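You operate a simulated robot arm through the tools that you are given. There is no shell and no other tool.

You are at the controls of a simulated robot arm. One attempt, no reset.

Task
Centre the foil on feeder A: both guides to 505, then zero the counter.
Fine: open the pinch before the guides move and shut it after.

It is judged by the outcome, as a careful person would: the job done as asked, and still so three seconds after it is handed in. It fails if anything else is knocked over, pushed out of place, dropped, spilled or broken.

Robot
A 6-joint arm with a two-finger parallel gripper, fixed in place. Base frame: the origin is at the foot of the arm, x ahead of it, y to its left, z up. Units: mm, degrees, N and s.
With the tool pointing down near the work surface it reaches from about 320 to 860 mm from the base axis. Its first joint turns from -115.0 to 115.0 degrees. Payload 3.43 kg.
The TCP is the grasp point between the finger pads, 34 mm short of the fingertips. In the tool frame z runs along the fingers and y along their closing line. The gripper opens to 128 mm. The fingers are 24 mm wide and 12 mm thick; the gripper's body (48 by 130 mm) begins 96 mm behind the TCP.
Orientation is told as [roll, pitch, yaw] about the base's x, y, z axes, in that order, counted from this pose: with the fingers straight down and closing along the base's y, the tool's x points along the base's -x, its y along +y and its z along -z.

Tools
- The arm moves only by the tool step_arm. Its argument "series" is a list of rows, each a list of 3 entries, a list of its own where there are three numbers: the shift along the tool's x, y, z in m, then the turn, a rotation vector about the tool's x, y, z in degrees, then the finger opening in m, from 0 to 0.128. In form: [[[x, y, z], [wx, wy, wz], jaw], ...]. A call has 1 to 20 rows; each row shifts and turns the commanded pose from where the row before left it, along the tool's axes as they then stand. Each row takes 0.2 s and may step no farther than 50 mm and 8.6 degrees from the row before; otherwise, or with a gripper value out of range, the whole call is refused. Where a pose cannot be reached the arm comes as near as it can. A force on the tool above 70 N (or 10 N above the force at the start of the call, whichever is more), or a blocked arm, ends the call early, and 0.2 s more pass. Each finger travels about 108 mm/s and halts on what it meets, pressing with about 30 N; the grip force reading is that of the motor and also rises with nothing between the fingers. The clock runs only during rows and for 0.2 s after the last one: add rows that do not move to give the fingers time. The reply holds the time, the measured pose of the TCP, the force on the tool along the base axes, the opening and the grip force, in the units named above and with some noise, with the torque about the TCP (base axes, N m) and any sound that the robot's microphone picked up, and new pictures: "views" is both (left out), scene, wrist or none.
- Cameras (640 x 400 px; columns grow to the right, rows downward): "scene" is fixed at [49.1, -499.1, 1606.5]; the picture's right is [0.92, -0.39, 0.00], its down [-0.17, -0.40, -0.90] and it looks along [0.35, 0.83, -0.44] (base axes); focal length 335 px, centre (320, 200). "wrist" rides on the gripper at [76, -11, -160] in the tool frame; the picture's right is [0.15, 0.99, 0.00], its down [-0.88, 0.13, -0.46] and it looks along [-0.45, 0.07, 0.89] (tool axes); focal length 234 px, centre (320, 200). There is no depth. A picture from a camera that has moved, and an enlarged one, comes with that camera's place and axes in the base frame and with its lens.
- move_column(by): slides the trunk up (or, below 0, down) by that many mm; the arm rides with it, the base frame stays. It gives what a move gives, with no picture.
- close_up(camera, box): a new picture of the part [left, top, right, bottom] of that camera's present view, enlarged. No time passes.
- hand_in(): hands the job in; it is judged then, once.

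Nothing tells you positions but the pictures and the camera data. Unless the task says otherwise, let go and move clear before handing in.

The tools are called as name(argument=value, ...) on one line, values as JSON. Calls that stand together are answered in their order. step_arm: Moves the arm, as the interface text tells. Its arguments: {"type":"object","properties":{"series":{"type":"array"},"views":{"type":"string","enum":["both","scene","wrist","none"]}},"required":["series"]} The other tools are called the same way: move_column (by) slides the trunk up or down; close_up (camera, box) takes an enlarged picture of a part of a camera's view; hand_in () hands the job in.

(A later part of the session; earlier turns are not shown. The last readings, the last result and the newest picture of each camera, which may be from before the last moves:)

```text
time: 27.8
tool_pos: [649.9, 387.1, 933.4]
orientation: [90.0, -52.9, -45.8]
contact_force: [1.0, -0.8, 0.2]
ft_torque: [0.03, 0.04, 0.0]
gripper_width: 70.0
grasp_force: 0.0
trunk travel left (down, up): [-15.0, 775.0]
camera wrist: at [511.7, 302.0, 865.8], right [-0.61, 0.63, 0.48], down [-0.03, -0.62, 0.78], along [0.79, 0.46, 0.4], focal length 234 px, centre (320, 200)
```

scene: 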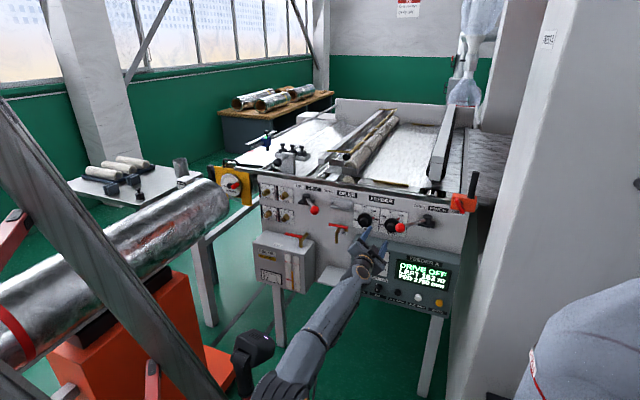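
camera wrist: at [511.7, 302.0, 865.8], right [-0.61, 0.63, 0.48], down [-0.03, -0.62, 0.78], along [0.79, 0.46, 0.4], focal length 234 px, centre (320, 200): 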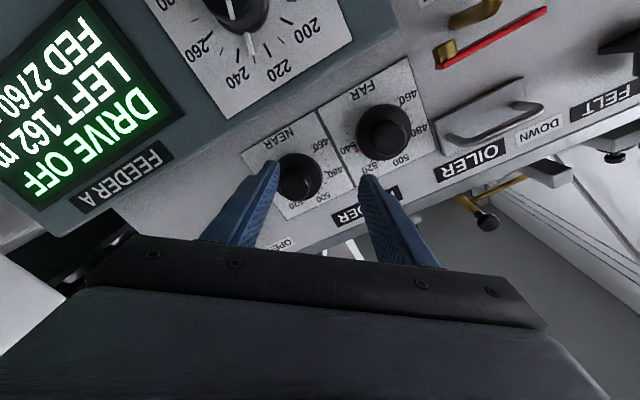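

The trunk move also brought the hand somewhat closer to the panel, but nothing is touching. I'll shift left to the FAR axis, backing off slightly as I go.

step_arm(series=[[[0, 0, -0.02], [0, 0, 0], 0.07], [[0.0101, 0.0199, 0], [0, 0, 0], 0.07], [[0.0101, 0.0199, 0], [0, 0, 0], 0.07], [[0.0101, 0.0199, 0], [0, 0, 0], 0.07], [[0, 0, 0], [0, 0, 0], 0.07]])

close_up(camera="scene", box=[330, 190, 430, 260])

```text
time: 29.0
tool_pos: [627.3, 413.1, 950.9]
orientation: [89.6, -53.0, -44.7]
contact_force: [0.1, -0.3, -0.2]
ft_torque: [-0.02, 0.02, 0.03]
gripper_width: 69.9
grasp_force: 0.1
out of reach, approached as far as the arm can: row 1, 2, 3, 4
trunk travel left (down, up): [-15.0, 775.0]
camera wrist: at [490.1, 325.6, 884.0], right [-0.62, 0.62, 0.48], down [-0.02, -0.62, 0.78], along [0.78, 0.48, 0.4], focal length 234 px, centre (320, 200)
```

scene: 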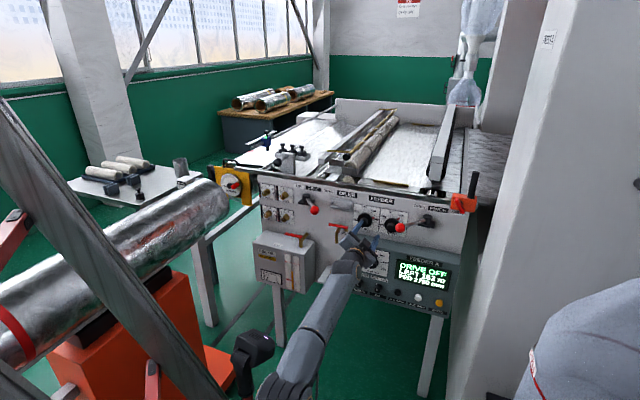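
wrist: 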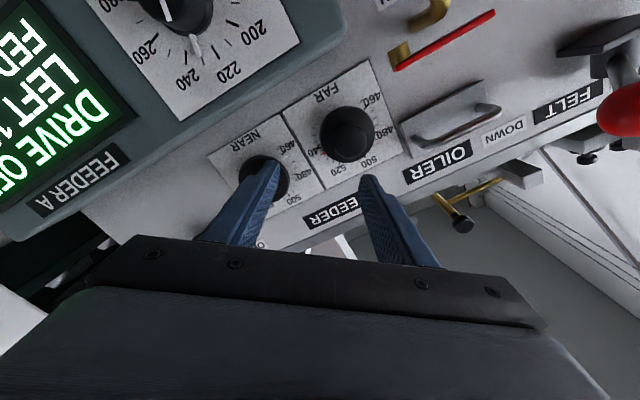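

```text
5.71 times, centred on (380, 225) of scene
camera zoom: at [49.1, -499.1, 1606.5], right [0.92, -0.39, 0.0], down [-0.17, -0.4, -0.9], along [0.35, 0.83, -0.44], focal length 1913 px, centre (-23, 57)
```

zoom: 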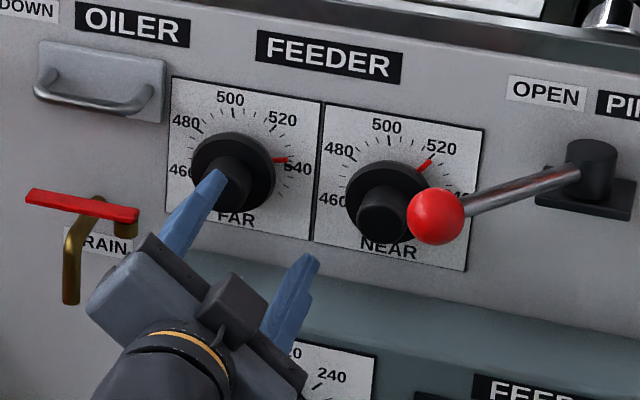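

The limit looks like the forearm-roll joint being wound up from my earlier pitch-up. I'll back well away, unroll, tip the tool down to unwind it, and then pitch up again in the arm's own plane.

step_arm(series=[[[-0.0072, -0.0096, -0.03], [0, 0, 0], 0.07], [[-0.0072, -0.0096, -0.03], [0, 0, 0], 0.07], [[-0.0072, -0.0096, -0.03], [0, 0, 0], 0.07], [[-0.0072, -0.0096, -0.03], [0, 0, 0], 0.07], [[0, 0, -0.03], [0, 0, 0], 0.07], [[0, 0, 0], [0, 0, -8], 0.07], [[0, 0, 0], [0, 0, -8], 0.07], [[0, 0, 0], [0, 0, -8], 0.07], [[0, 0, 0], [0, 0, -8], 0.07], [[0, 0, 0], [0, 0, -5], 0.07], [[0, 0, 0], [0, 0, 0], 0.07]])

```text
time: 31.4
tool_pos: [629.6, 405.8, 953.7]
orientation: [-10.3, -89.9, 54.5]
contact_force: [-1.5, 0.0, 0.2]
ft_torque: [-0.01, -0.04, 0.02]
gripper_width: 69.6
grasp_force: 0.1
out of reach, approached as far as the arm can: row 1, 2, 3, 4, 5, 9
trunk travel left (down, up): [-15.0, 775.0]
camera wrist: at [525.5, 287.4, 878.3], right [-0.69, 0.71, -0.15], down [-0.42, -0.22, 0.88], along [0.59, 0.67, 0.45], focal length 234 px, centre (320, 200)
```

scene: 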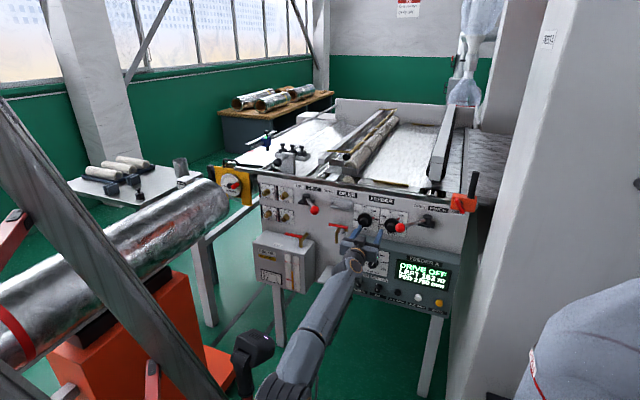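
wrist: 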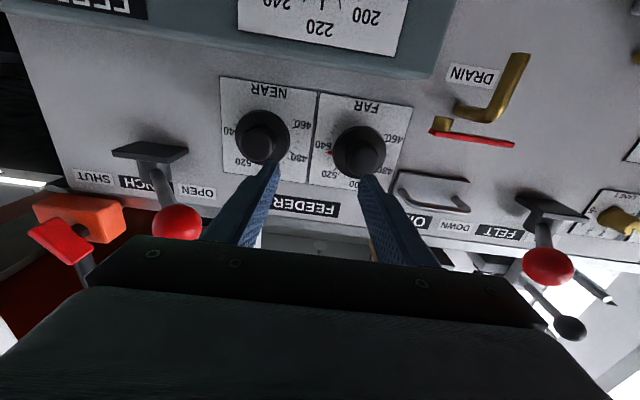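

The blocked directions suggest two limits: too low a trunk stops the hand retreating, and the tool axis can't pass closer than about 145 mm to the base axis. A few degrees of tool yaw should deal with the second. First I'll raise the trunk in a small step to test this.

move_column(by=80)

step_arm(series=[[[0, -0.02, -0.02], [0, 0, 0], 0.07], [[0, -0.02, -0.02], [0, 0, 0], 0.07], [[0, 0, 0], [0, 0, 0], 0.07]], views="scene")

```text
time: 32.5
tool_pos: [630.9, 406.8, 1034.3]
orientation: [24.8, -90.1, 19.4]
contact_force: [-0.8, 0.9, -0.3]
ft_torque: [-0.02, -0.01, 0.01]
gripper_width: 69.9
grasp_force: 0.2
trunk travel left (down, up): [-95.0, 695.0]
```

```text
time: 33.4
tool_pos: [645.7, 359.3, 1033.2]
orientation: [11.8, -90.1, 32.3]
contact_force: [1.4, 1.0, 0.3]
ft_torque: [0.0, -0.03, -0.01]
gripper_width: 70.1
grasp_force: 0.1
out of reach, approached as far as the arm can: row 1, 2
trunk travel left (down, up): [-95.0, 695.0]
```

scene: 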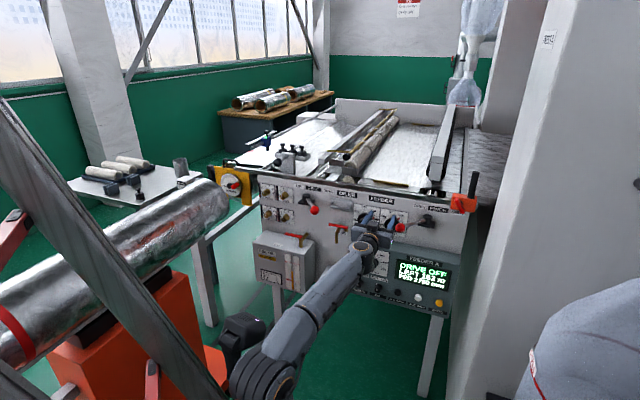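

The hand moved right, but its retreat is limited because it is high relative to the shoulder. I'll shift left away from the pinch ball, then lower the arm so it can back off.

step_arm(series=[[[0, 0.02, 0], [0, 0, 0], 0.07], [[0, 0.01, 0], [0, 0, 0], 0.07], [[0.04, 0, -0.01], [0, 0, 0], 0.07], [[0.04, 0, -0.02], [0, 0, 0], 0.07], [[0.02, 0, -0.02], [0, 0, 0], 0.07], [[0, 0, -0.02], [0, 0, 0], 0.07], [[0, 0, 0], [0, 0, 0], 0.07]], views="scene")

```text
time: 35.0
tool_pos: [627.6, 380.4, 929.4]
orientation: [32.8, -90.0, 11.5]
contact_force: [0.5, 0.1, 0.2]
ft_torque: [0.02, -0.03, 0.0]
gripper_width: 70.1
grasp_force: 0.0
out of reach, approached as far as the arm can: row 1, 3, 4, 5, 6
trunk travel left (down, up): [-95.0, 695.0]
```

scene: 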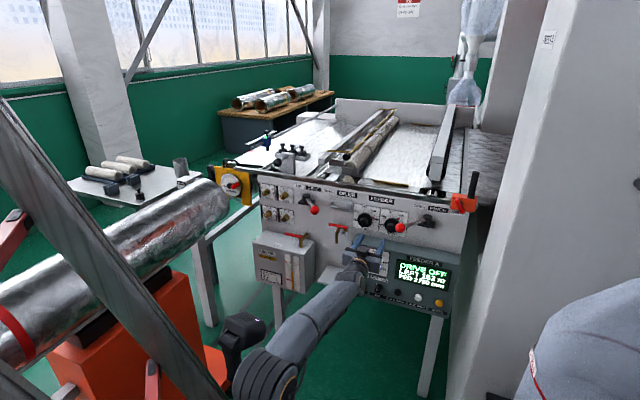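

The shoulder lean-back limit explains these refusals, so an intermediate trunk height suits best. I'll raise the trunk 190 mm, then bring the hand down and back.

move_column(by=190)

step_arm(series=[[[0.03, 0, 0], [0, 0, 0], 0.07], [[0.03, 0, 0], [0, 0, 0], 0.07], [[0.03, 0, 0], [0, 0, 0], 0.07], [[0.02, 0, -0.02], [0, 0, 0], 0.07], [[0, 0, 0], [0, 0, 0], 0.07]], views="both")

```text
time: 37.0
tool_pos: [629.4, 380.2, 1121.3]
orientation: [-1.3, -89.9, 45.5]
contact_force: [0.4, -0.6, -0.7]
ft_torque: [0.0, 0.03, -0.02]
gripper_width: 70.0
grasp_force: 0.0
trunk travel left (down, up): [-285.0, 505.0]
```

```text
time: 38.2
tool_pos: [615.4, 364.6, 1012.0]
orientation: [-5.7, -90.0, 50.0]
contact_force: [-0.9, -0.2, 0.7]
ft_torque: [-0.02, 0.0, -0.02]
gripper_width: 69.7
grasp_force: 0.0
trunk travel left (down, up): [-285.0, 505.0]
camera wrist: at [509.7, 245.0, 935.6], right [-0.69, 0.71, -0.15], down [-0.42, -0.22, 0.88], along [0.59, 0.67, 0.45], focal length 234 px, centre (320, 200)
```

scene: 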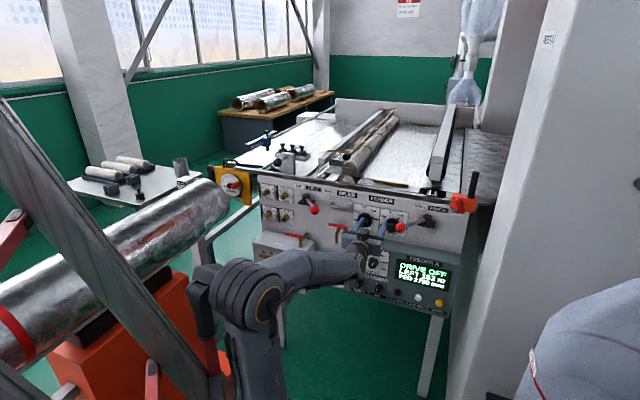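
wrist: 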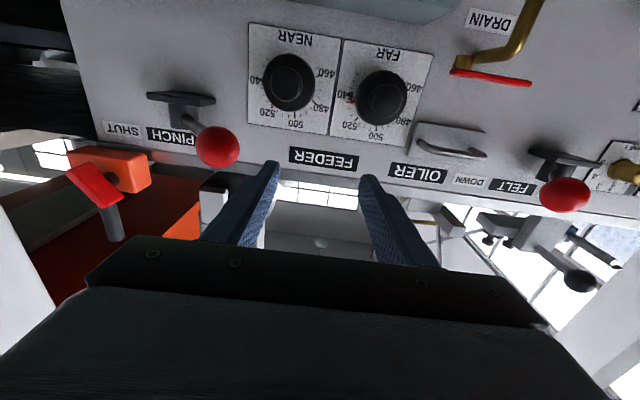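

All moves were reached this time. Now to the FAR knob axis: left and down.

step_arm(series=[[[0.0225, 0.0195, 0], [0, 0, 0], 0.07], [[0.0225, 0.0195, 0], [0, 0, 0], 0.07], [[0.022, 0.0195, 0], [0, 0, 0], 0.07], [[0, 0, 0], [0, 0, 0], 0.07]], views="both")

```text
time: 39.2
tool_pos: [599.6, 371.1, 952.0]
orientation: [-3.5, -89.8, 48.6]
contact_force: [0.7, 0.2, 0.0]
ft_torque: [-0.01, 0.05, 0.02]
gripper_width: 69.9
grasp_force: 0.0
out of reach, approached as far as the arm can: row 2, 3
trunk travel left (down, up): [-285.0, 505.0]
camera wrist: at [495.7, 250.4, 876.6], right [-0.7, 0.7, -0.15], down [-0.41, -0.23, 0.88], along [0.58, 0.68, 0.45], focal length 234 px, centre (320, 200)
```

scene: 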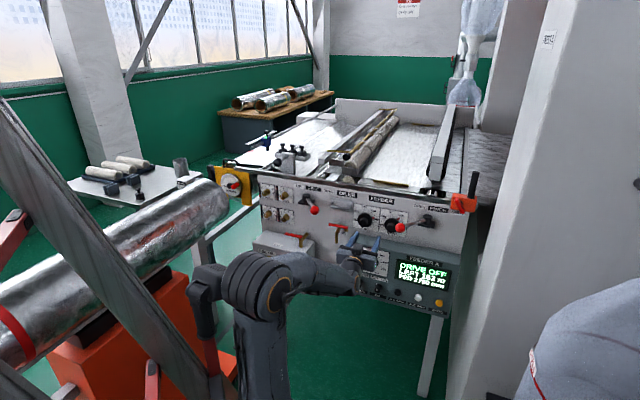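
wrist: 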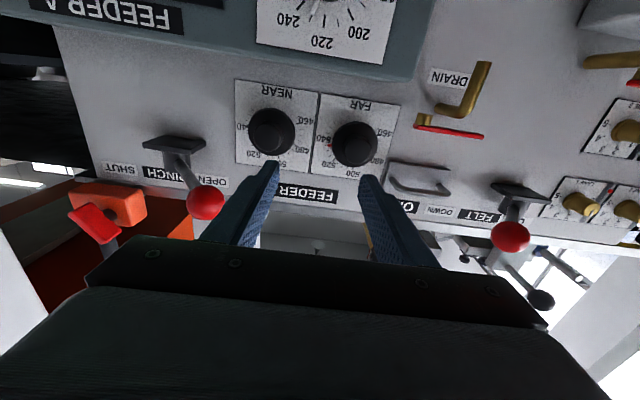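

The tool-axis distance limit is confirmed at about 150 mm. I'll yaw the tool 4° and carry on to the FAR knob; that misalignment is harmless for turning it.

step_arm(series=[[[0, 0, 0], [-4, 0, 0], 0.07], [[0.0035, 0.016, 0], [0, 0, 0], 0.07], [[0.0035, 0.016, 0], [0, 0, 0], 0.07], [[0, 0, 0], [0, 0, 0], 0.07]], views="both")

```text
time: 40.2
tool_pos: [575.1, 393.3, 945.5]
orientation: [-27.4, -90.1, 75.5]
contact_force: [-0.2, 0.0, 0.5]
ft_torque: [0.04, -0.01, -0.03]
gripper_width: 69.9
grasp_force: 0.0
trunk travel left (down, up): [-285.0, 505.0]
camera wrist: at [479.9, 267.2, 869.6], right [-0.74, 0.66, -0.15], down [-0.4, -0.25, 0.88], along [0.54, 0.71, 0.45], focal length 234 px, centre (320, 200)
```

scene: 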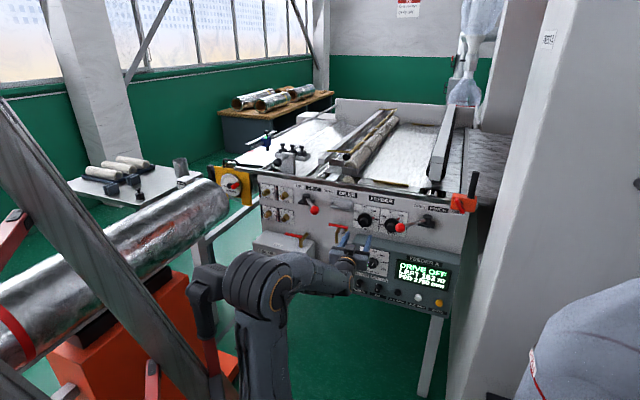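
wrist: 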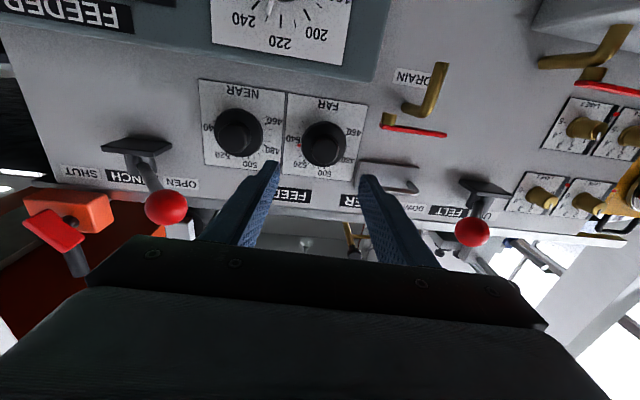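

close_up(camera="wrist", box=[240, 80, 400, 180])

close_up(camera="scene", box=[330, 200, 410, 260])

```text
4.00 times, centred on (320, 130) of wrist
camera zoom: at [479.9, 267.2, 869.6], right [-0.74, 0.66, -0.15], down [-0.4, -0.25, 0.88], along [0.54, 0.71, 0.45], focal length 937 px, centre (320, 480)
```

zoom: 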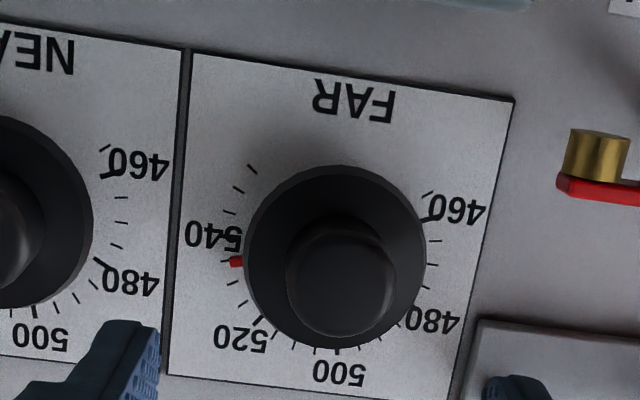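

```text
6.67 times, centred on (370, 230) of scene
camera zoom: at [49.1, -499.1, 1606.5], right [0.92, -0.39, 0.0], down [-0.17, -0.4, -0.9], along [0.35, 0.83, -0.44], focal length 2232 px, centre (-13, 0)
```

zoom: 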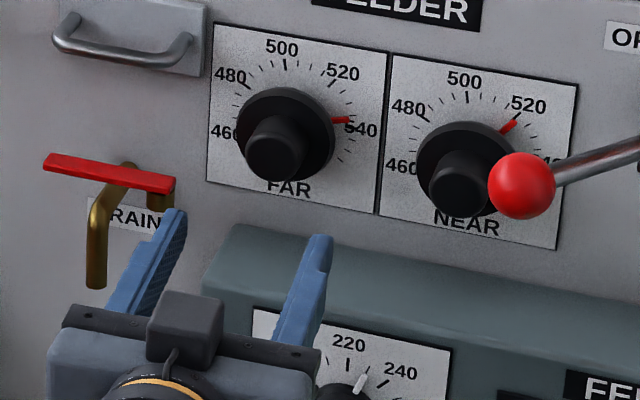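

The tool axis now passes through the FAR knob. I'll pre-roll 37°, go in part way, and check alignment.

step_arm(series=[[[0, 0.0033, 0], [0, 0, 0], 0.07], [[0, 0, 0], [0, 0, 8], 0.07], [[0, 0, 0], [0, 0, 8], 0.07], [[0, 0, 0], [0, 0, 8], 0.07], [[0, 0, 0], [0, 0, 8], 0.07], [[0, 0, 0], [0, 0, 5], 0.07], [[0, 0, 0.03], [0, 0, 0], 0.07], [[0, 0, 0.03], [0, 0, 0], 0.07], [[0, 0, 0], [0, 0, 0], 0.07]], views="both")

close_up(camera="scene", box=[330, 200, 410, 260])

close_up(camera="wrist", box=[220, 80, 420, 220])

```text
time: 42.2
tool_pos: [618.0, 435.0, 945.6]
orientation: [89.7, -53.0, -41.0]
contact_force: [-0.7, -0.1, -0.7]
ft_torque: [0.0, -0.01, 0.0]
gripper_width: 69.8
grasp_force: 0.0
out of reach, approached as far as the arm can: row 8
trunk travel left (down, up): [-285.0, 505.0]
camera wrist: at [486.8, 338.6, 879.0], right [-0.66, 0.58, 0.48], down [0.02, -0.62, 0.78], along [0.75, 0.53, 0.4], focal length 234 px, centre (320, 200)
```

scene: 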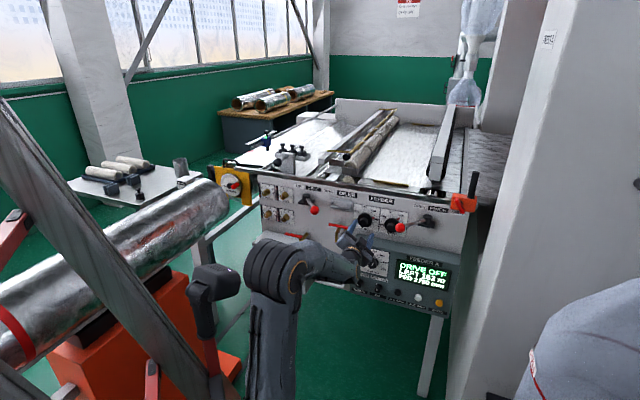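
wrist: 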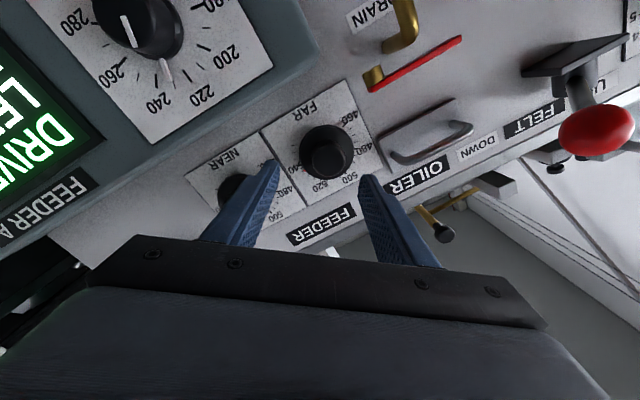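

```text
6.67 times, centred on (370, 230) of scene
camera zoom: at [49.1, -499.1, 1606.5], right [0.92, -0.39, 0.0], down [-0.17, -0.4, -0.9], along [0.35, 0.83, -0.44], focal length 2232 px, centre (-13, 0)
```

zoom: 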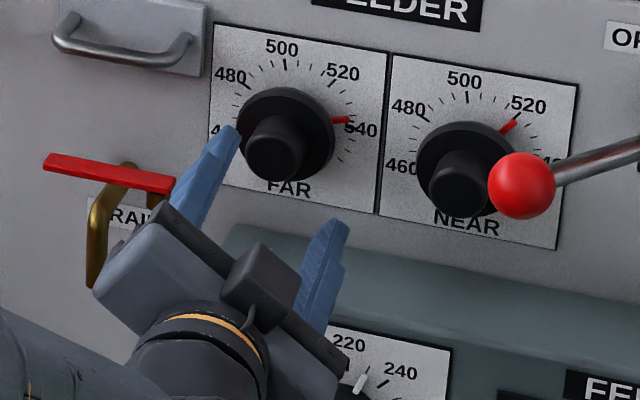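

```text
2.86 times, centred on (320, 150) of wrist
camera zoom: at [486.8, 338.6, 879.0], right [-0.66, 0.58, 0.48], down [0.02, -0.62, 0.78], along [0.75, 0.53, 0.4], focal length 669 px, centre (320, 343)
```

zoom: 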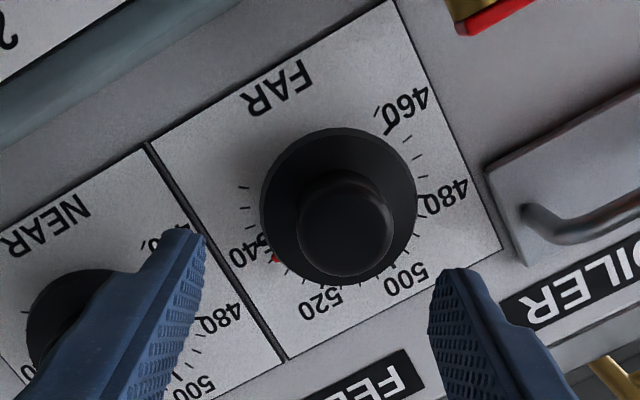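

Still marginal at this trunk height. I'll back off 50 mm, raise the hand, and lower the trunk 90 mm, which should free the wrist joint.

step_arm(series=[[[0, 0, -0.025], [0, 0, 0], 0.07], [[0, 0, -0.025], [0, 0, 0], 0.07], [[-0.0213, 0.016, 0], [0, 0, 0], 0.07], [[-0.0213, 0.016, 0], [0, 0, 0], 0.07], [[-0.0213, 0.016, 0], [0, 0, 0], 0.07], [[0, 0, 0], [0, 0, 0], 0.07]], views="none")

move_column(by=-90)

step_arm(series=[[[0, 0, 0], [0, 0, 0], 0.07]])

```text
time: 43.6
tool_pos: [586.8, 396.1, 1026.6]
orientation: [89.9, -53.0, -41.6]
contact_force: [-0.5, 0.1, -0.4]
ft_torque: [0.0, -0.03, 0.03]
gripper_width: 70.0
grasp_force: 0.1
trunk travel left (down, up): [-285.0, 505.0]
```

```text
time: 44.9
tool_pos: [585.2, 397.7, 936.2]
orientation: [90.0, -53.0, -41.8]
contact_force: [0.6, 0.9, -0.2]
ft_torque: [0.01, 0.0, 0.01]
gripper_width: 69.7
grasp_force: 0.0
trunk travel left (down, up): [-195.0, 595.0]
```

```text
time: 45.3
tool_pos: [585.0, 399.1, 937.1]
orientation: [89.9, -53.0, -41.9]
contact_force: [0.6, -0.4, -0.6]
ft_torque: [0.01, -0.01, 0.0]
gripper_width: 70.2
grasp_force: 0.1
trunk travel left (down, up): [-195.0, 595.0]
camera wrist: at [453.0, 303.7, 869.2], right [-0.65, 0.59, 0.48], down [0.01, -0.62, 0.78], along [0.76, 0.52, 0.4], focal length 234 px, centre (320, 200)
```

scene: 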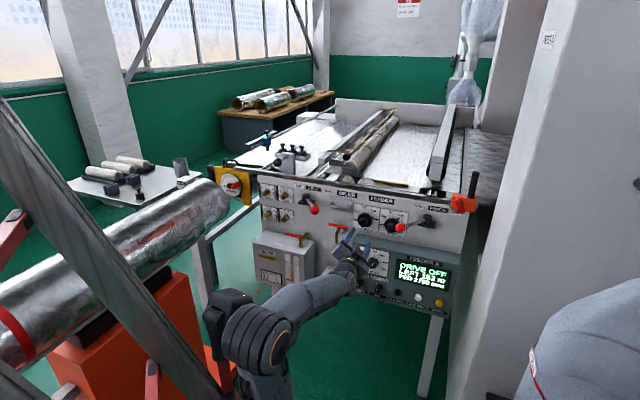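
wrist: 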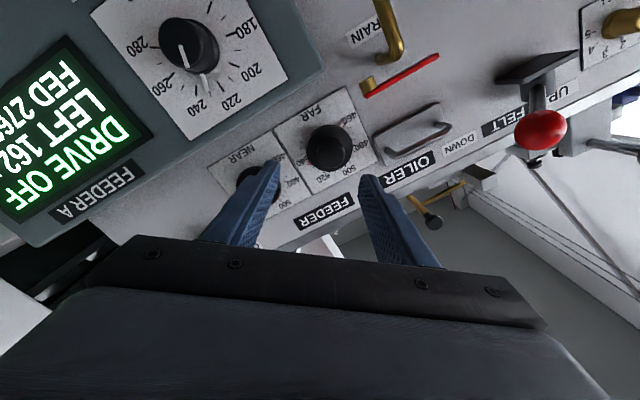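

step_arm(series=[[[-0.0022, 0.0103, 0], [0, 0, 0], 0.07], [[0, 0, 0.03], [0, 0, 0], 0.07], [[0, 0, 0.02], [0, 0, 0], 0.07], [[0, 0, 0], [0, 0, 0], 0.07]], views="none")

close_up(camera="scene", box=[330, 200, 410, 260])

close_up(camera="wrist", box=[220, 80, 420, 220])

```text
time: 46.3
tool_pos: [614.6, 437.5, 944.1]
orientation: [89.7, -53.0, -40.9]
contact_force: [0.2, -0.1, 0.5]
ft_torque: [-0.01, 0.01, -0.03]
gripper_width: 70.1
grasp_force: 0.0
trunk travel left (down, up): [-195.0, 595.0]
```

```text
6.67 times, centred on (370, 230) of scene
camera zoom: at [49.1, -499.1, 1606.5], right [0.92, -0.39, 0.0], down [-0.17, -0.4, -0.9], along [0.35, 0.83, -0.44], focal length 2232 px, centre (-13, 0)
```

zoom: 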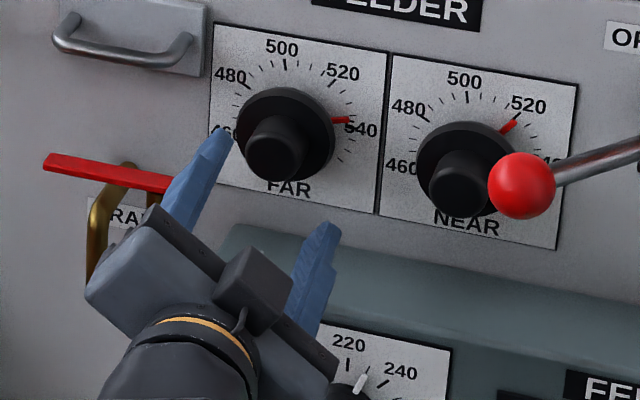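

```text
2.86 times, centred on (320, 150) of wrist
camera zoom: at [483.6, 341.7, 876.1], right [-0.66, 0.58, 0.48], down [0.02, -0.62, 0.78], along [0.75, 0.53, 0.4], focal length 669 px, centre (320, 343)
```

zoom: 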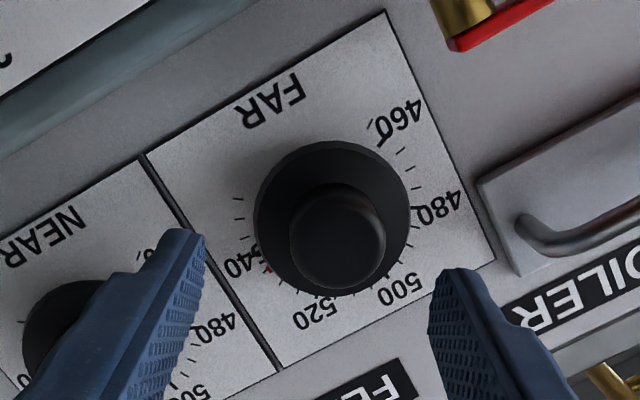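

step_arm(series=[[[0.004, 0.005, 0], [0, 0, 0], 0.07], [[0, 0, 0.015], [0, 0, 0], 0.07], [[0, 0, 0.015], [0, 0, 0], 0.07], [[0, 0, 0.008], [0, 0, 0], 0.07], [[0, 0, 0], [0, 0, 0], 0.07]], views="none")

close_up(camera="scene", box=[330, 200, 410, 260])

close_up(camera="wrist", box=[220, 80, 420, 220])

```text
time: 47.5
tool_pos: [642.6, 464.3, 945.7]
orientation: [89.7, -53.0, -41.0]
contact_force: [0.8, 0.0, 0.2]
ft_torque: [-0.01, -0.04, 0.0]
gripper_width: 69.9
grasp_force: 0.1
out of reach, approached as far as the arm can: row 1, 3
trunk travel left (down, up): [-195.0, 595.0]
```

```text
6.67 times, centred on (370, 230) of scene
camera zoom: at [49.1, -499.1, 1606.5], right [0.92, -0.39, 0.0], down [-0.17, -0.4, -0.9], along [0.35, 0.83, -0.44], focal length 2232 px, centre (-13, 0)
```

zoom: 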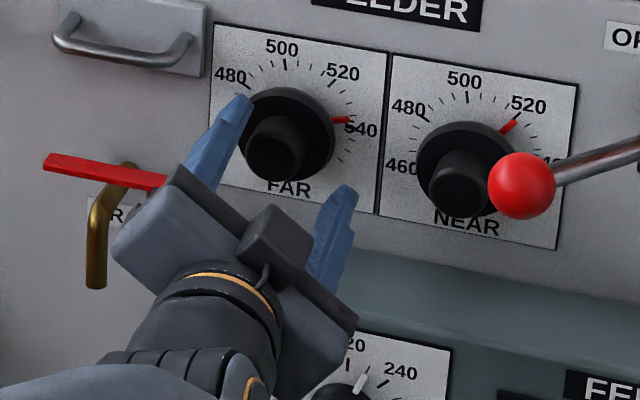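

```text
2.86 times, centred on (320, 150) of wrist
camera zoom: at [511.9, 368.8, 879.2], right [-0.66, 0.58, 0.48], down [0.02, -0.62, 0.78], along [0.75, 0.53, 0.4], focal length 669 px, centre (320, 343)
```

zoom: 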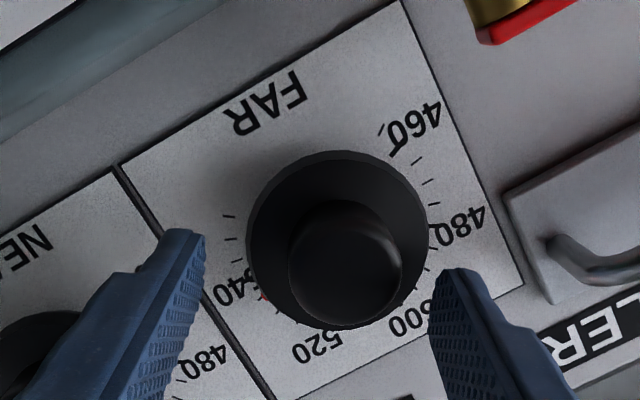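

The hand still can't shift the last 10 mm left at this trunk height. I'll back out, raise the hand, and drop the trunk another 90 mm, where both limits should be clear at the inserted position.

step_arm(series=[[[0, 0, -0.025], [0, 0, 0], 0.07], [[0, 0, -0.02], [0, 0, 0], 0.07], [[-0.024, 0.0181, 0], [0, 0, 0], 0.07], [[-0.024, 0.0181, 0], [0, 0, 0], 0.07], [[-0.024, 0.0181, 0], [0, 0, 0], 0.07], [[0, 0, 0], [0, 0, 0], 0.07]], views="none")

move_column(by=-90)

step_arm(series=[[[0, 0, 0], [0, 0, 0], 0.07]])

```text
time: 48.9
tool_pos: [614.2, 433.0, 1036.7]
orientation: [89.9, -53.0, -41.7]
contact_force: [0.0, -0.4, -0.2]
ft_torque: [-0.01, -0.01, 0.01]
gripper_width: 69.8
grasp_force: 0.1
trunk travel left (down, up): [-195.0, 595.0]
```

```text
time: 50.1
tool_pos: [611.0, 430.4, 946.9]
orientation: [89.9, -53.0, -41.6]
contact_force: [-0.5, 0.5, -1.0]
ft_torque: [-0.03, 0.01, 0.02]
gripper_width: 70.0
grasp_force: 0.1
trunk travel left (down, up): [-105.0, 685.0]
```

```text
time: 50.5
tool_pos: [612.0, 430.5, 946.1]
orientation: [89.9, -53.0, -41.6]
contact_force: [0.2, -0.1, -0.4]
ft_torque: [0.01, 0.01, 0.03]
gripper_width: 69.8
grasp_force: 0.0
trunk travel left (down, up): [-105.0, 685.0]
camera wrist: at [479.2, 336.3, 879.8], right [-0.65, 0.59, 0.48], down [0.01, -0.62, 0.78], along [0.76, 0.52, 0.4], focal length 234 px, centre (320, 200)
```

scene: 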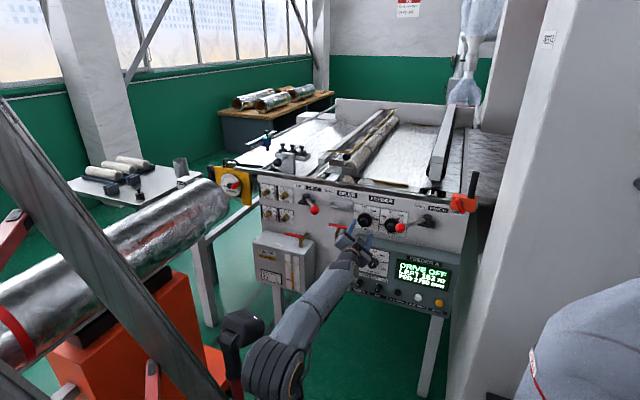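
wrist: 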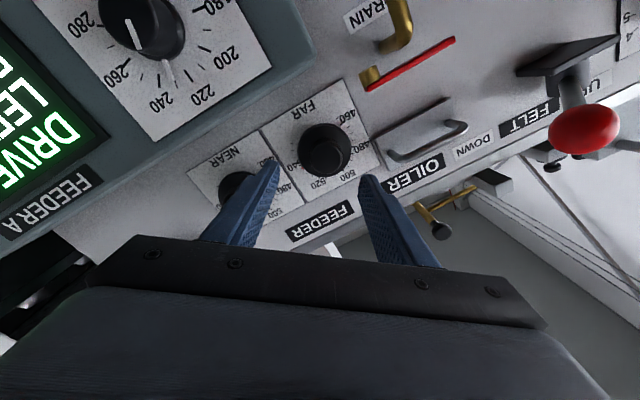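

step_arm(series=[[[0.0064, 0.0052, 0], [0, 0, 0], 0.07], [[0, 0, 0.02], [0, 0, 0], 0.07], [[0, 0, 0], [0, 0, 0], 0.07]], views="wrist")

close_up(camera="wrist", box=[220, 80, 420, 220])

close_up(camera="scene", box=[330, 200, 410, 260])

```text
time: 51.3
tool_pos: [619.3, 450.1, 945.6]
orientation: [89.8, -53.0, -41.1]
contact_force: [-0.2, -0.2, 0.0]
ft_torque: [0.03, 0.01, -0.02]
gripper_width: 70.1
grasp_force: 0.0
trunk travel left (down, up): [-105.0, 685.0]
camera wrist: at [488.3, 354.5, 878.4], right [-0.66, 0.58, 0.48], down [0.02, -0.62, 0.78], along [0.75, 0.53, 0.4], focal length 234 px, centre (320, 200)
```

wrist: 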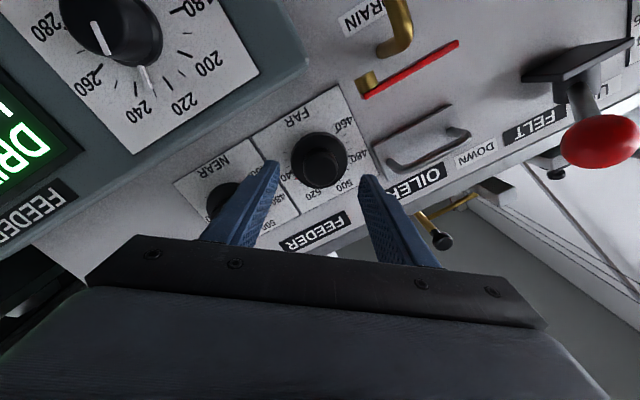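

```text
2.86 times, centred on (320, 150) of wrist
camera zoom: at [488.3, 354.5, 878.4], right [-0.66, 0.58, 0.48], down [0.02, -0.62, 0.78], along [0.75, 0.53, 0.4], focal length 669 px, centre (320, 343)
```

zoom: 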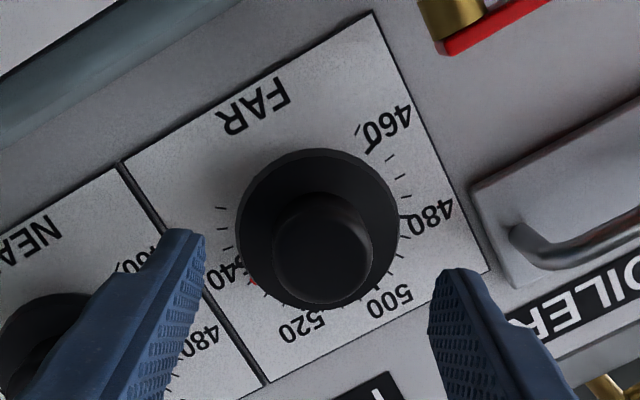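

```text
6.67 times, centred on (370, 230) of scene
camera zoom: at [49.1, -499.1, 1606.5], right [0.92, -0.39, 0.0], down [-0.17, -0.4, -0.9], along [0.35, 0.83, -0.44], focal length 2232 px, centre (-13, 0)
```

zoom: 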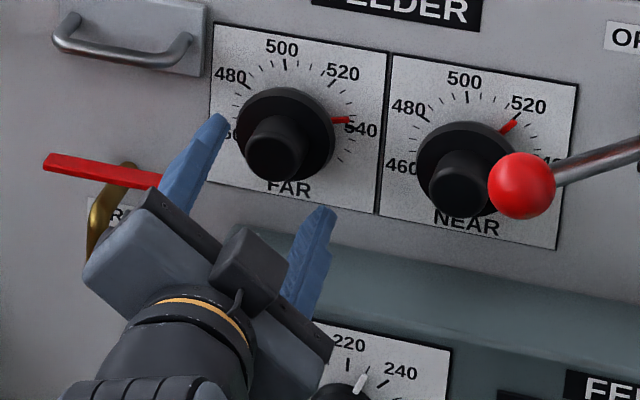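

Aligned to within a few millimetres. I'll make a small correction, advance over the knob cap, and watch for contact.

step_arm(series=[[[0.003, 0, 0], [0, 0, 0], 0.07], [[0, 0, 0.015], [0, 0, 0], 0.07], [[0, 0, 0.016], [0, 0, 0], 0.07], [[0, 0, 0], [0, 0, 0], 0.07]], views="none")

close_up(camera="wrist", box=[220, 80, 420, 220])

close_up(camera="scene", box=[330, 200, 410, 260])

```text
time: 52.3
tool_pos: [640.8, 471.9, 943.5]
orientation: [89.7, -53.0, -40.9]
contact_force: [0.7, -0.2, -0.9]
ft_torque: [-0.02, -0.05, 0.02]
gripper_width: 69.8
grasp_force: 0.0
out of reach, approached as far as the arm can: row 1
trunk travel left (down, up): [-105.0, 685.0]
```

```text
2.86 times, centred on (320, 150) of wrist
camera zoom: at [509.9, 375.6, 876.0], right [-0.66, 0.58, 0.48], down [0.02, -0.62, 0.78], along [0.75, 0.53, 0.4], focal length 669 px, centre (320, 343)
```

zoom: 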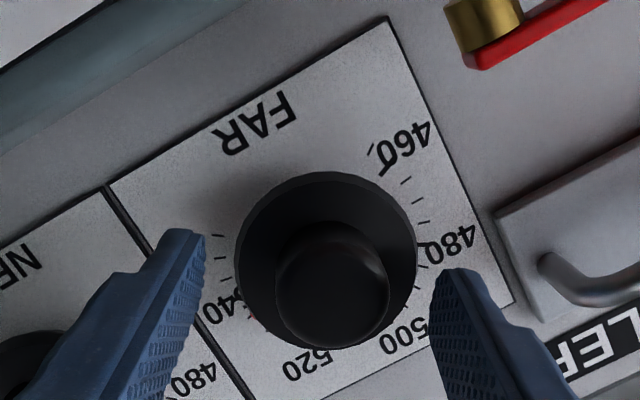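

```text
6.67 times, centred on (370, 230) of scene
camera zoom: at [49.1, -499.1, 1606.5], right [0.92, -0.39, 0.0], down [-0.17, -0.4, -0.9], along [0.35, 0.83, -0.44], focal length 2232 px, centre (-13, 0)
```

zoom: 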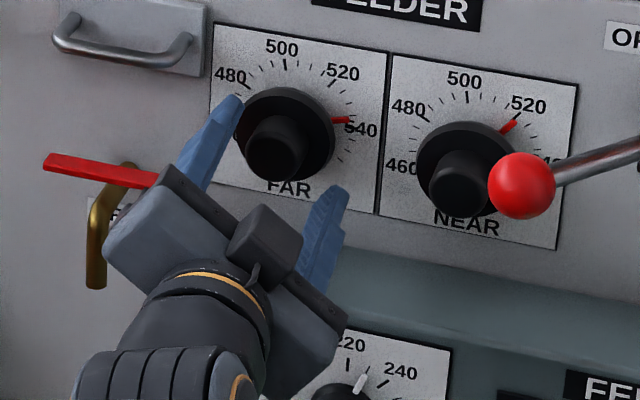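

step_arm(series=[[[0.004, 0.003, 0], [0, 0, 0], 0.07], [[0, 0, 0], [0, 0, 0], 0.07]], views="none")

close_up(camera="wrist", box=[220, 80, 420, 220])

```text
time: 52.9
tool_pos: [640.4, 471.3, 943.2]
orientation: [89.6, -53.0, -40.9]
contact_force: [0.0, -0.2, -0.1]
ft_torque: [0.02, -0.01, -0.05]
gripper_width: 70.1
grasp_force: 0.1
out of reach, approached as far as the arm can: row 1
trunk travel left (down, up): [-105.0, 685.0]
```

```text
2.86 times, centred on (320, 150) of wrist
camera zoom: at [509.7, 375.4, 876.0], right [-0.66, 0.58, 0.48], down [0.02, -0.62, 0.78], along [0.75, 0.53, 0.4], focal length 669 px, centre (320, 343)
```

zoom: 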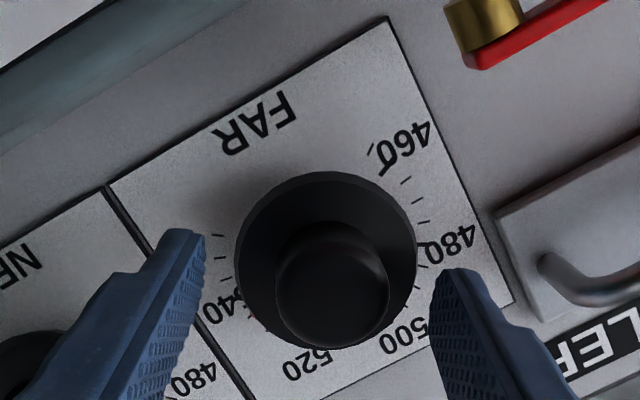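

A little more yaw should free that last bit of leftward travel. I'll yaw 2.5° more and centre on the knob.

step_arm(series=[[[0, 0, 0], [-2.2, 1.65, 0], 0.07], [[0.004, 0.003, 0], [0, 0, 0], 0.07], [[0, 0, 0], [0, 0, 0], 0.07]], views="none")

close_up(camera="wrist", box=[220, 80, 420, 220])

```text
time: 53.7
tool_pos: [637.2, 477.0, 941.8]
orientation: [89.9, -52.8, -39.0]
contact_force: [-1.1, 0.0, 0.0]
ft_torque: [0.03, 0.02, -0.02]
gripper_width: 70.3
grasp_force: 0.1
trunk travel left (down, up): [-105.0, 685.0]
```

```text
2.86 times, centred on (320, 150) of wrist
camera zoom: at [509.9, 375.1, 873.7], right [-0.68, 0.55, 0.48], down [0.04, -0.62, 0.78], along [0.73, 0.55, 0.4], focal length 669 px, centre (320, 343)
```

zoom: 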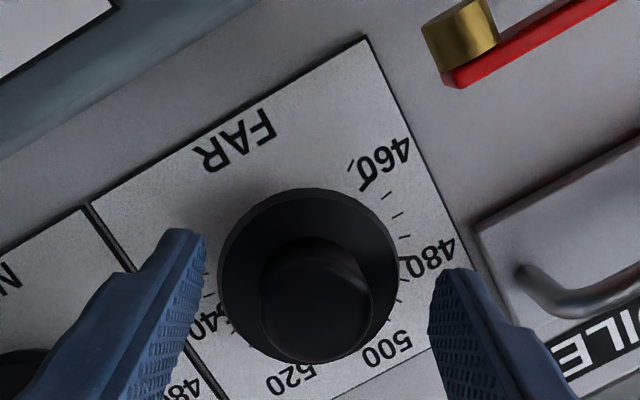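

Centred on the FAR knob. I'll close the fingers on it.

step_arm(series=[[[0, 0, 0], [0, 0, 0], 0.045], [[0, 0, 0], [0, 0, 0], 0.01], [[0, 0, 0], [0, 0, 0], 0.0], [[0, 0, 0], [0, 0, 0], 0.0]], views="none")

close_up(camera="wrist", box=[220, 80, 420, 220])

close_up(camera="scene", box=[330, 200, 410, 260])

```text
time: 54.7
tool_pos: [636.8, 473.5, 940.5]
orientation: [89.8, -53.0, -39.0]
contact_force: [4.2, -5.2, -3.2]
ft_torque: [-0.29, 0.36, -0.82]
gripper_width: 33.9
grasp_force: 44.9
trunk travel left (down, up): [-105.0, 685.0]
```

```text
2.86 times, centred on (320, 150) of wrist
camera zoom: at [510.3, 374.7, 873.4], right [-0.68, 0.55, 0.48], down [0.04, -0.62, 0.78], along [0.73, 0.55, 0.4], focal length 669 px, centre (320, 343)
```

zoom: 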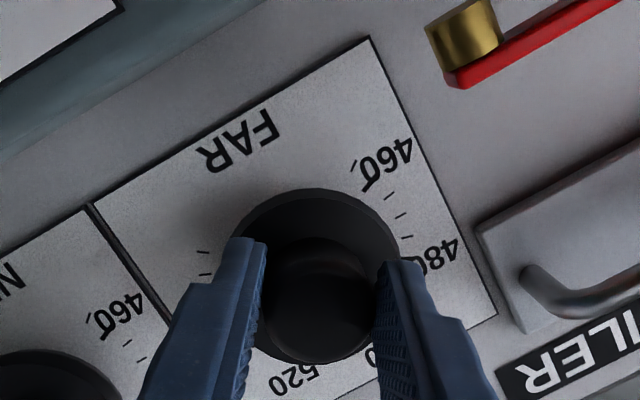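

```text
6.67 times, centred on (370, 230) of scene
camera zoom: at [49.1, -499.1, 1606.5], right [0.92, -0.39, 0.0], down [-0.17, -0.4, -0.9], along [0.35, 0.83, -0.44], focal length 2232 px, centre (-13, 0)
```

zoom: 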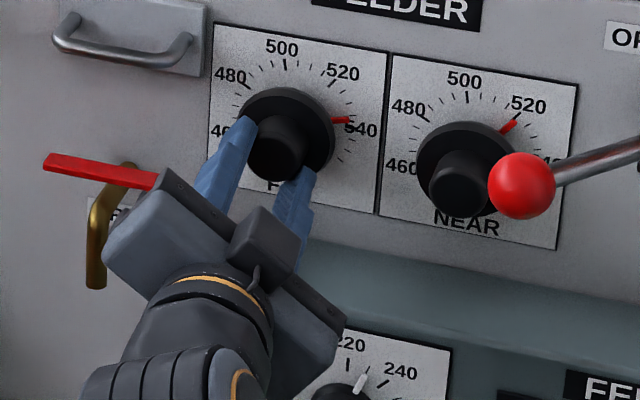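

A firm grip with almost no side load. I'll turn a little anticlockwise and confirm the pointer moves towards 505.

step_arm(series=[[[0, 0, 0], [0, 0, -7], 0.0], [[0, 0, 0], [0, 0, -7], 0.0], [[0, 0, 0], [0, 0, -7], 0.0], [[0, 0, 0], [0, 0, 0], 0.0]], views="none")

close_up(camera="scene", box=[330, 200, 410, 260])

```text
time: 55.7
tool_pos: [639.1, 474.6, 939.2]
orientation: [89.2, -74.0, -38.3]
contact_force: [19.5, -22.2, -13.4]
ft_torque: [-0.4, 0.58, -1.58]
gripper_width: 34.0
grasp_force: 45.4
trunk travel left (down, up): [-105.0, 685.0]
```

```text
6.67 times, centred on (370, 230) of scene
camera zoom: at [49.1, -499.1, 1606.5], right [0.92, -0.39, 0.0], down [-0.17, -0.4, -0.9], along [0.35, 0.83, -0.44], focal length 2232 px, centre (-13, 0)
```

zoom: 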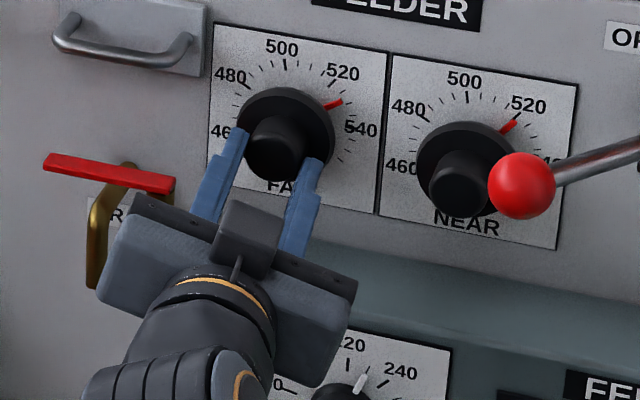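

The pointer is moving the right way, now about 528. I'll continue, easing out the slight side load.

step_arm(series=[[[0.0005, -0.0015, 0], [0, 0, -6], 0.0], [[0, -0.0005, 0], [0, 0, -7], 0.0], [[0, 0, 0], [0, 0, -7], 0.0], [[0, 0, 0], [0, 0, 0], 0.0]], views="none")

close_up(camera="scene", box=[330, 200, 410, 260])

```text
time: 56.7
tool_pos: [641.3, 473.3, 939.6]
orientation: [-86.9, -86.0, 137.7]
contact_force: [15.1, -37.8, -17.9]
ft_torque: [-0.1, 0.29, -1.76]
gripper_width: 34.3
grasp_force: 44.6
trunk travel left (down, up): [-105.0, 685.0]
```

```text
6.67 times, centred on (370, 230) of scene
camera zoom: at [49.1, -499.1, 1606.5], right [0.92, -0.39, 0.0], down [-0.17, -0.4, -0.9], along [0.35, 0.83, -0.44], focal length 2232 px, centre (-13, 0)
```

zoom: 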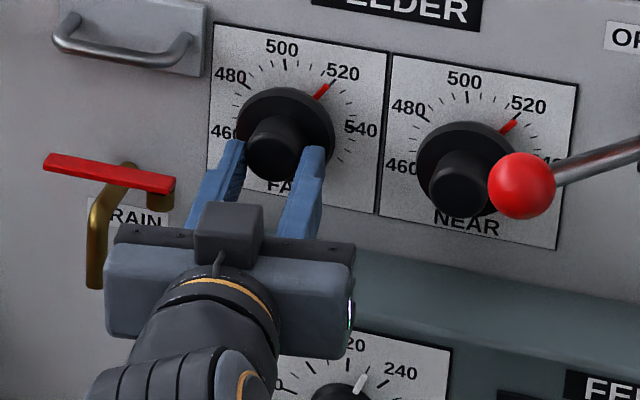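

step_arm(series=[[[0.0015, -0.0025, 0], [0, 0, 0], 0.0], [[0, -0.001, 0], [0, 0, -7], 0.0], [[0.0005, -0.001, 0], [0, 0, -7], 0.0], [[0, 0, 0], [0, 0, -6], 0.0], [[0, 0, 0], [0, 0, 0], 0.0]], views="none")

close_up(camera="scene", box=[350, 200, 390, 225])

```text
time: 57.9
tool_pos: [642.5, 471.9, 940.8]
orientation: [-89.2, -65.9, 140.9]
contact_force: [-20.4, 7.3, -14.5]
ft_torque: [-0.57, 0.34, 0.09]
gripper_width: 34.4
grasp_force: 45.0
out of reach, approached as far as the arm can: row 4
trunk travel left (down, up): [-105.0, 685.0]
```

```text
16.00 times, centred on (370, 212) of scene
camera zoom: at [49.1, -499.1, 1606.5], right [0.92, -0.39, 0.0], down [-0.17, -0.4, -0.9], along [0.35, 0.83, -0.44], focal length 5357 px, centre (-480, 0)
```

zoom: 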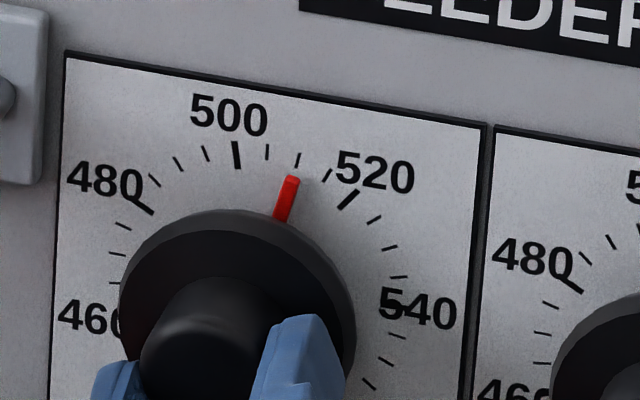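

The FAR pointer is at about 510. Roughly 12° more.

step_arm(series=[[[0.0003, 0.0015, 0], [0, 0, -5], 0.0], [[0, 0, 0], [0, 0, -5], 0.0], [[0, 0, 0], [0, 0, 0], 0.0]], views="none")

close_up(camera="scene", box=[350, 200, 390, 225])

close_up(camera="wrist", box=[240, 100, 400, 220])

```text
time: 58.3
tool_pos: [642.8, 470.9, 940.8]
orientation: [-88.6, -61.6, 141.3]
contact_force: [-45.7, 44.1, -8.3]
ft_torque: [-0.5, 0.16, 0.74]
gripper_width: 34.5
grasp_force: 45.2
out of reach, approached as far as the arm can: row 1, 2
trunk travel left (down, up): [-105.0, 685.0]
stopped in row 2: the force on the tool passed its limit at 80 N (the readings are from after the stop); the commanded pose is now the measured one
```

```text
16.00 times, centred on (370, 212) of scene
camera zoom: at [49.1, -499.1, 1606.5], right [0.92, -0.39, 0.0], down [-0.17, -0.4, -0.9], along [0.35, 0.83, -0.44], focal length 5357 px, centre (-480, 0)
```

zoom: 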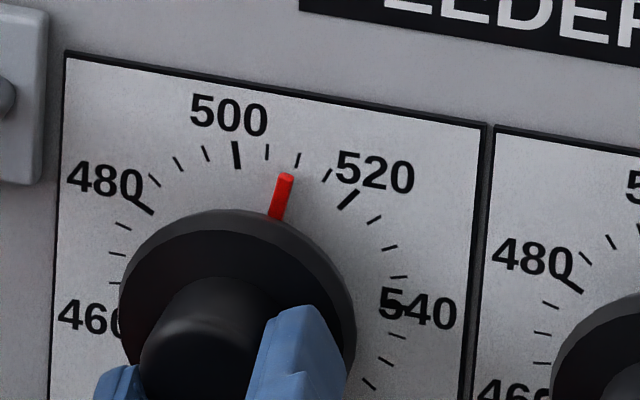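

```text
3.33 times, centred on (320, 160) of wrist
camera zoom: at [583.3, 316.3, 882.1], right [-0.64, 0.48, -0.6], down [-0.7, -0.03, 0.72], along [0.33, 0.88, 0.35], focal length 781 px, centre (320, 333)
```

zoom: 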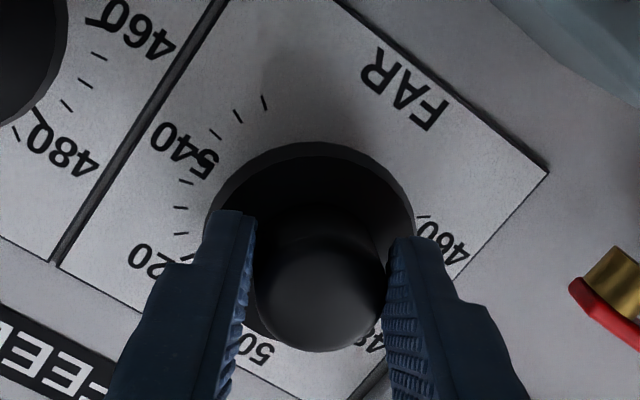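

I've hit the reach limit with this roll. I'll release, unload, and look at the dial freely before re-gripping for the last few degrees.

step_arm(series=[[[0, 0, 0], [0, 0, 0], 0.04], [[0, 0, 0], [0, 0, 0], 0.07], [[0, 0, 0], [0, 0, 0], 0.07], [[0, 0, 0], [0, 0, 6], 0.07], [[0, 0, 0], [0, 0, 8], 0.07], [[0, 0, 0], [0, 0, 8], 0.07], [[0, 0, 0], [0, 0, 8], 0.07], [[0, 0, 0], [0, 0, 0], 0.07]], views="none")

close_up(camera="scene", box=[350, 200, 390, 225])

close_up(camera="wrist", box=[240, 100, 400, 220])

```text
time: 60.1
tool_pos: [649.4, 465.0, 942.9]
orientation: [71.1, -88.0, -19.3]
contact_force: [-0.3, -0.4, -0.1]
ft_torque: [0.0, 0.01, 0.02]
gripper_width: 70.0
grasp_force: 0.1
trunk travel left (down, up): [-105.0, 685.0]
```

```text
16.00 times, centred on (370, 212) of scene
camera zoom: at [49.1, -499.1, 1606.5], right [0.92, -0.39, 0.0], down [-0.17, -0.4, -0.9], along [0.35, 0.83, -0.44], focal length 5357 px, centre (-480, 0)
```

zoom: 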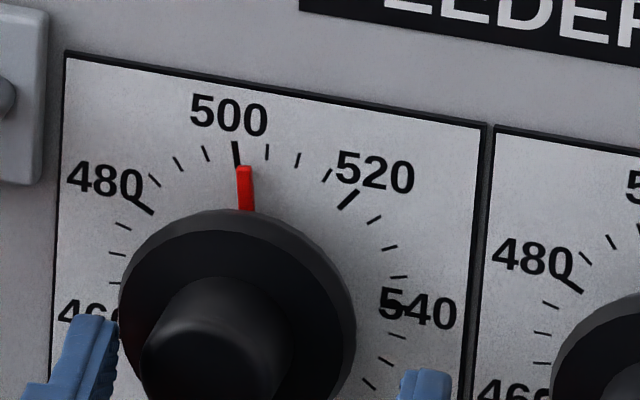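

```text
3.33 times, centred on (320, 160) of wrist
camera zoom: at [557.7, 333.9, 867.7], right [-0.78, 0.61, -0.11], down [-0.35, -0.29, 0.89], along [0.51, 0.73, 0.44], focal length 781 px, centre (320, 333)
```

zoom: 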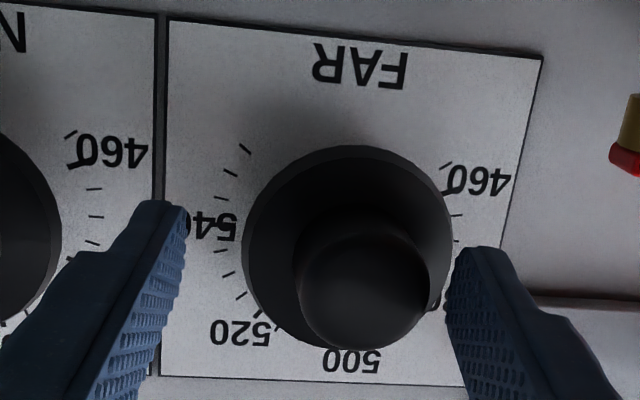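

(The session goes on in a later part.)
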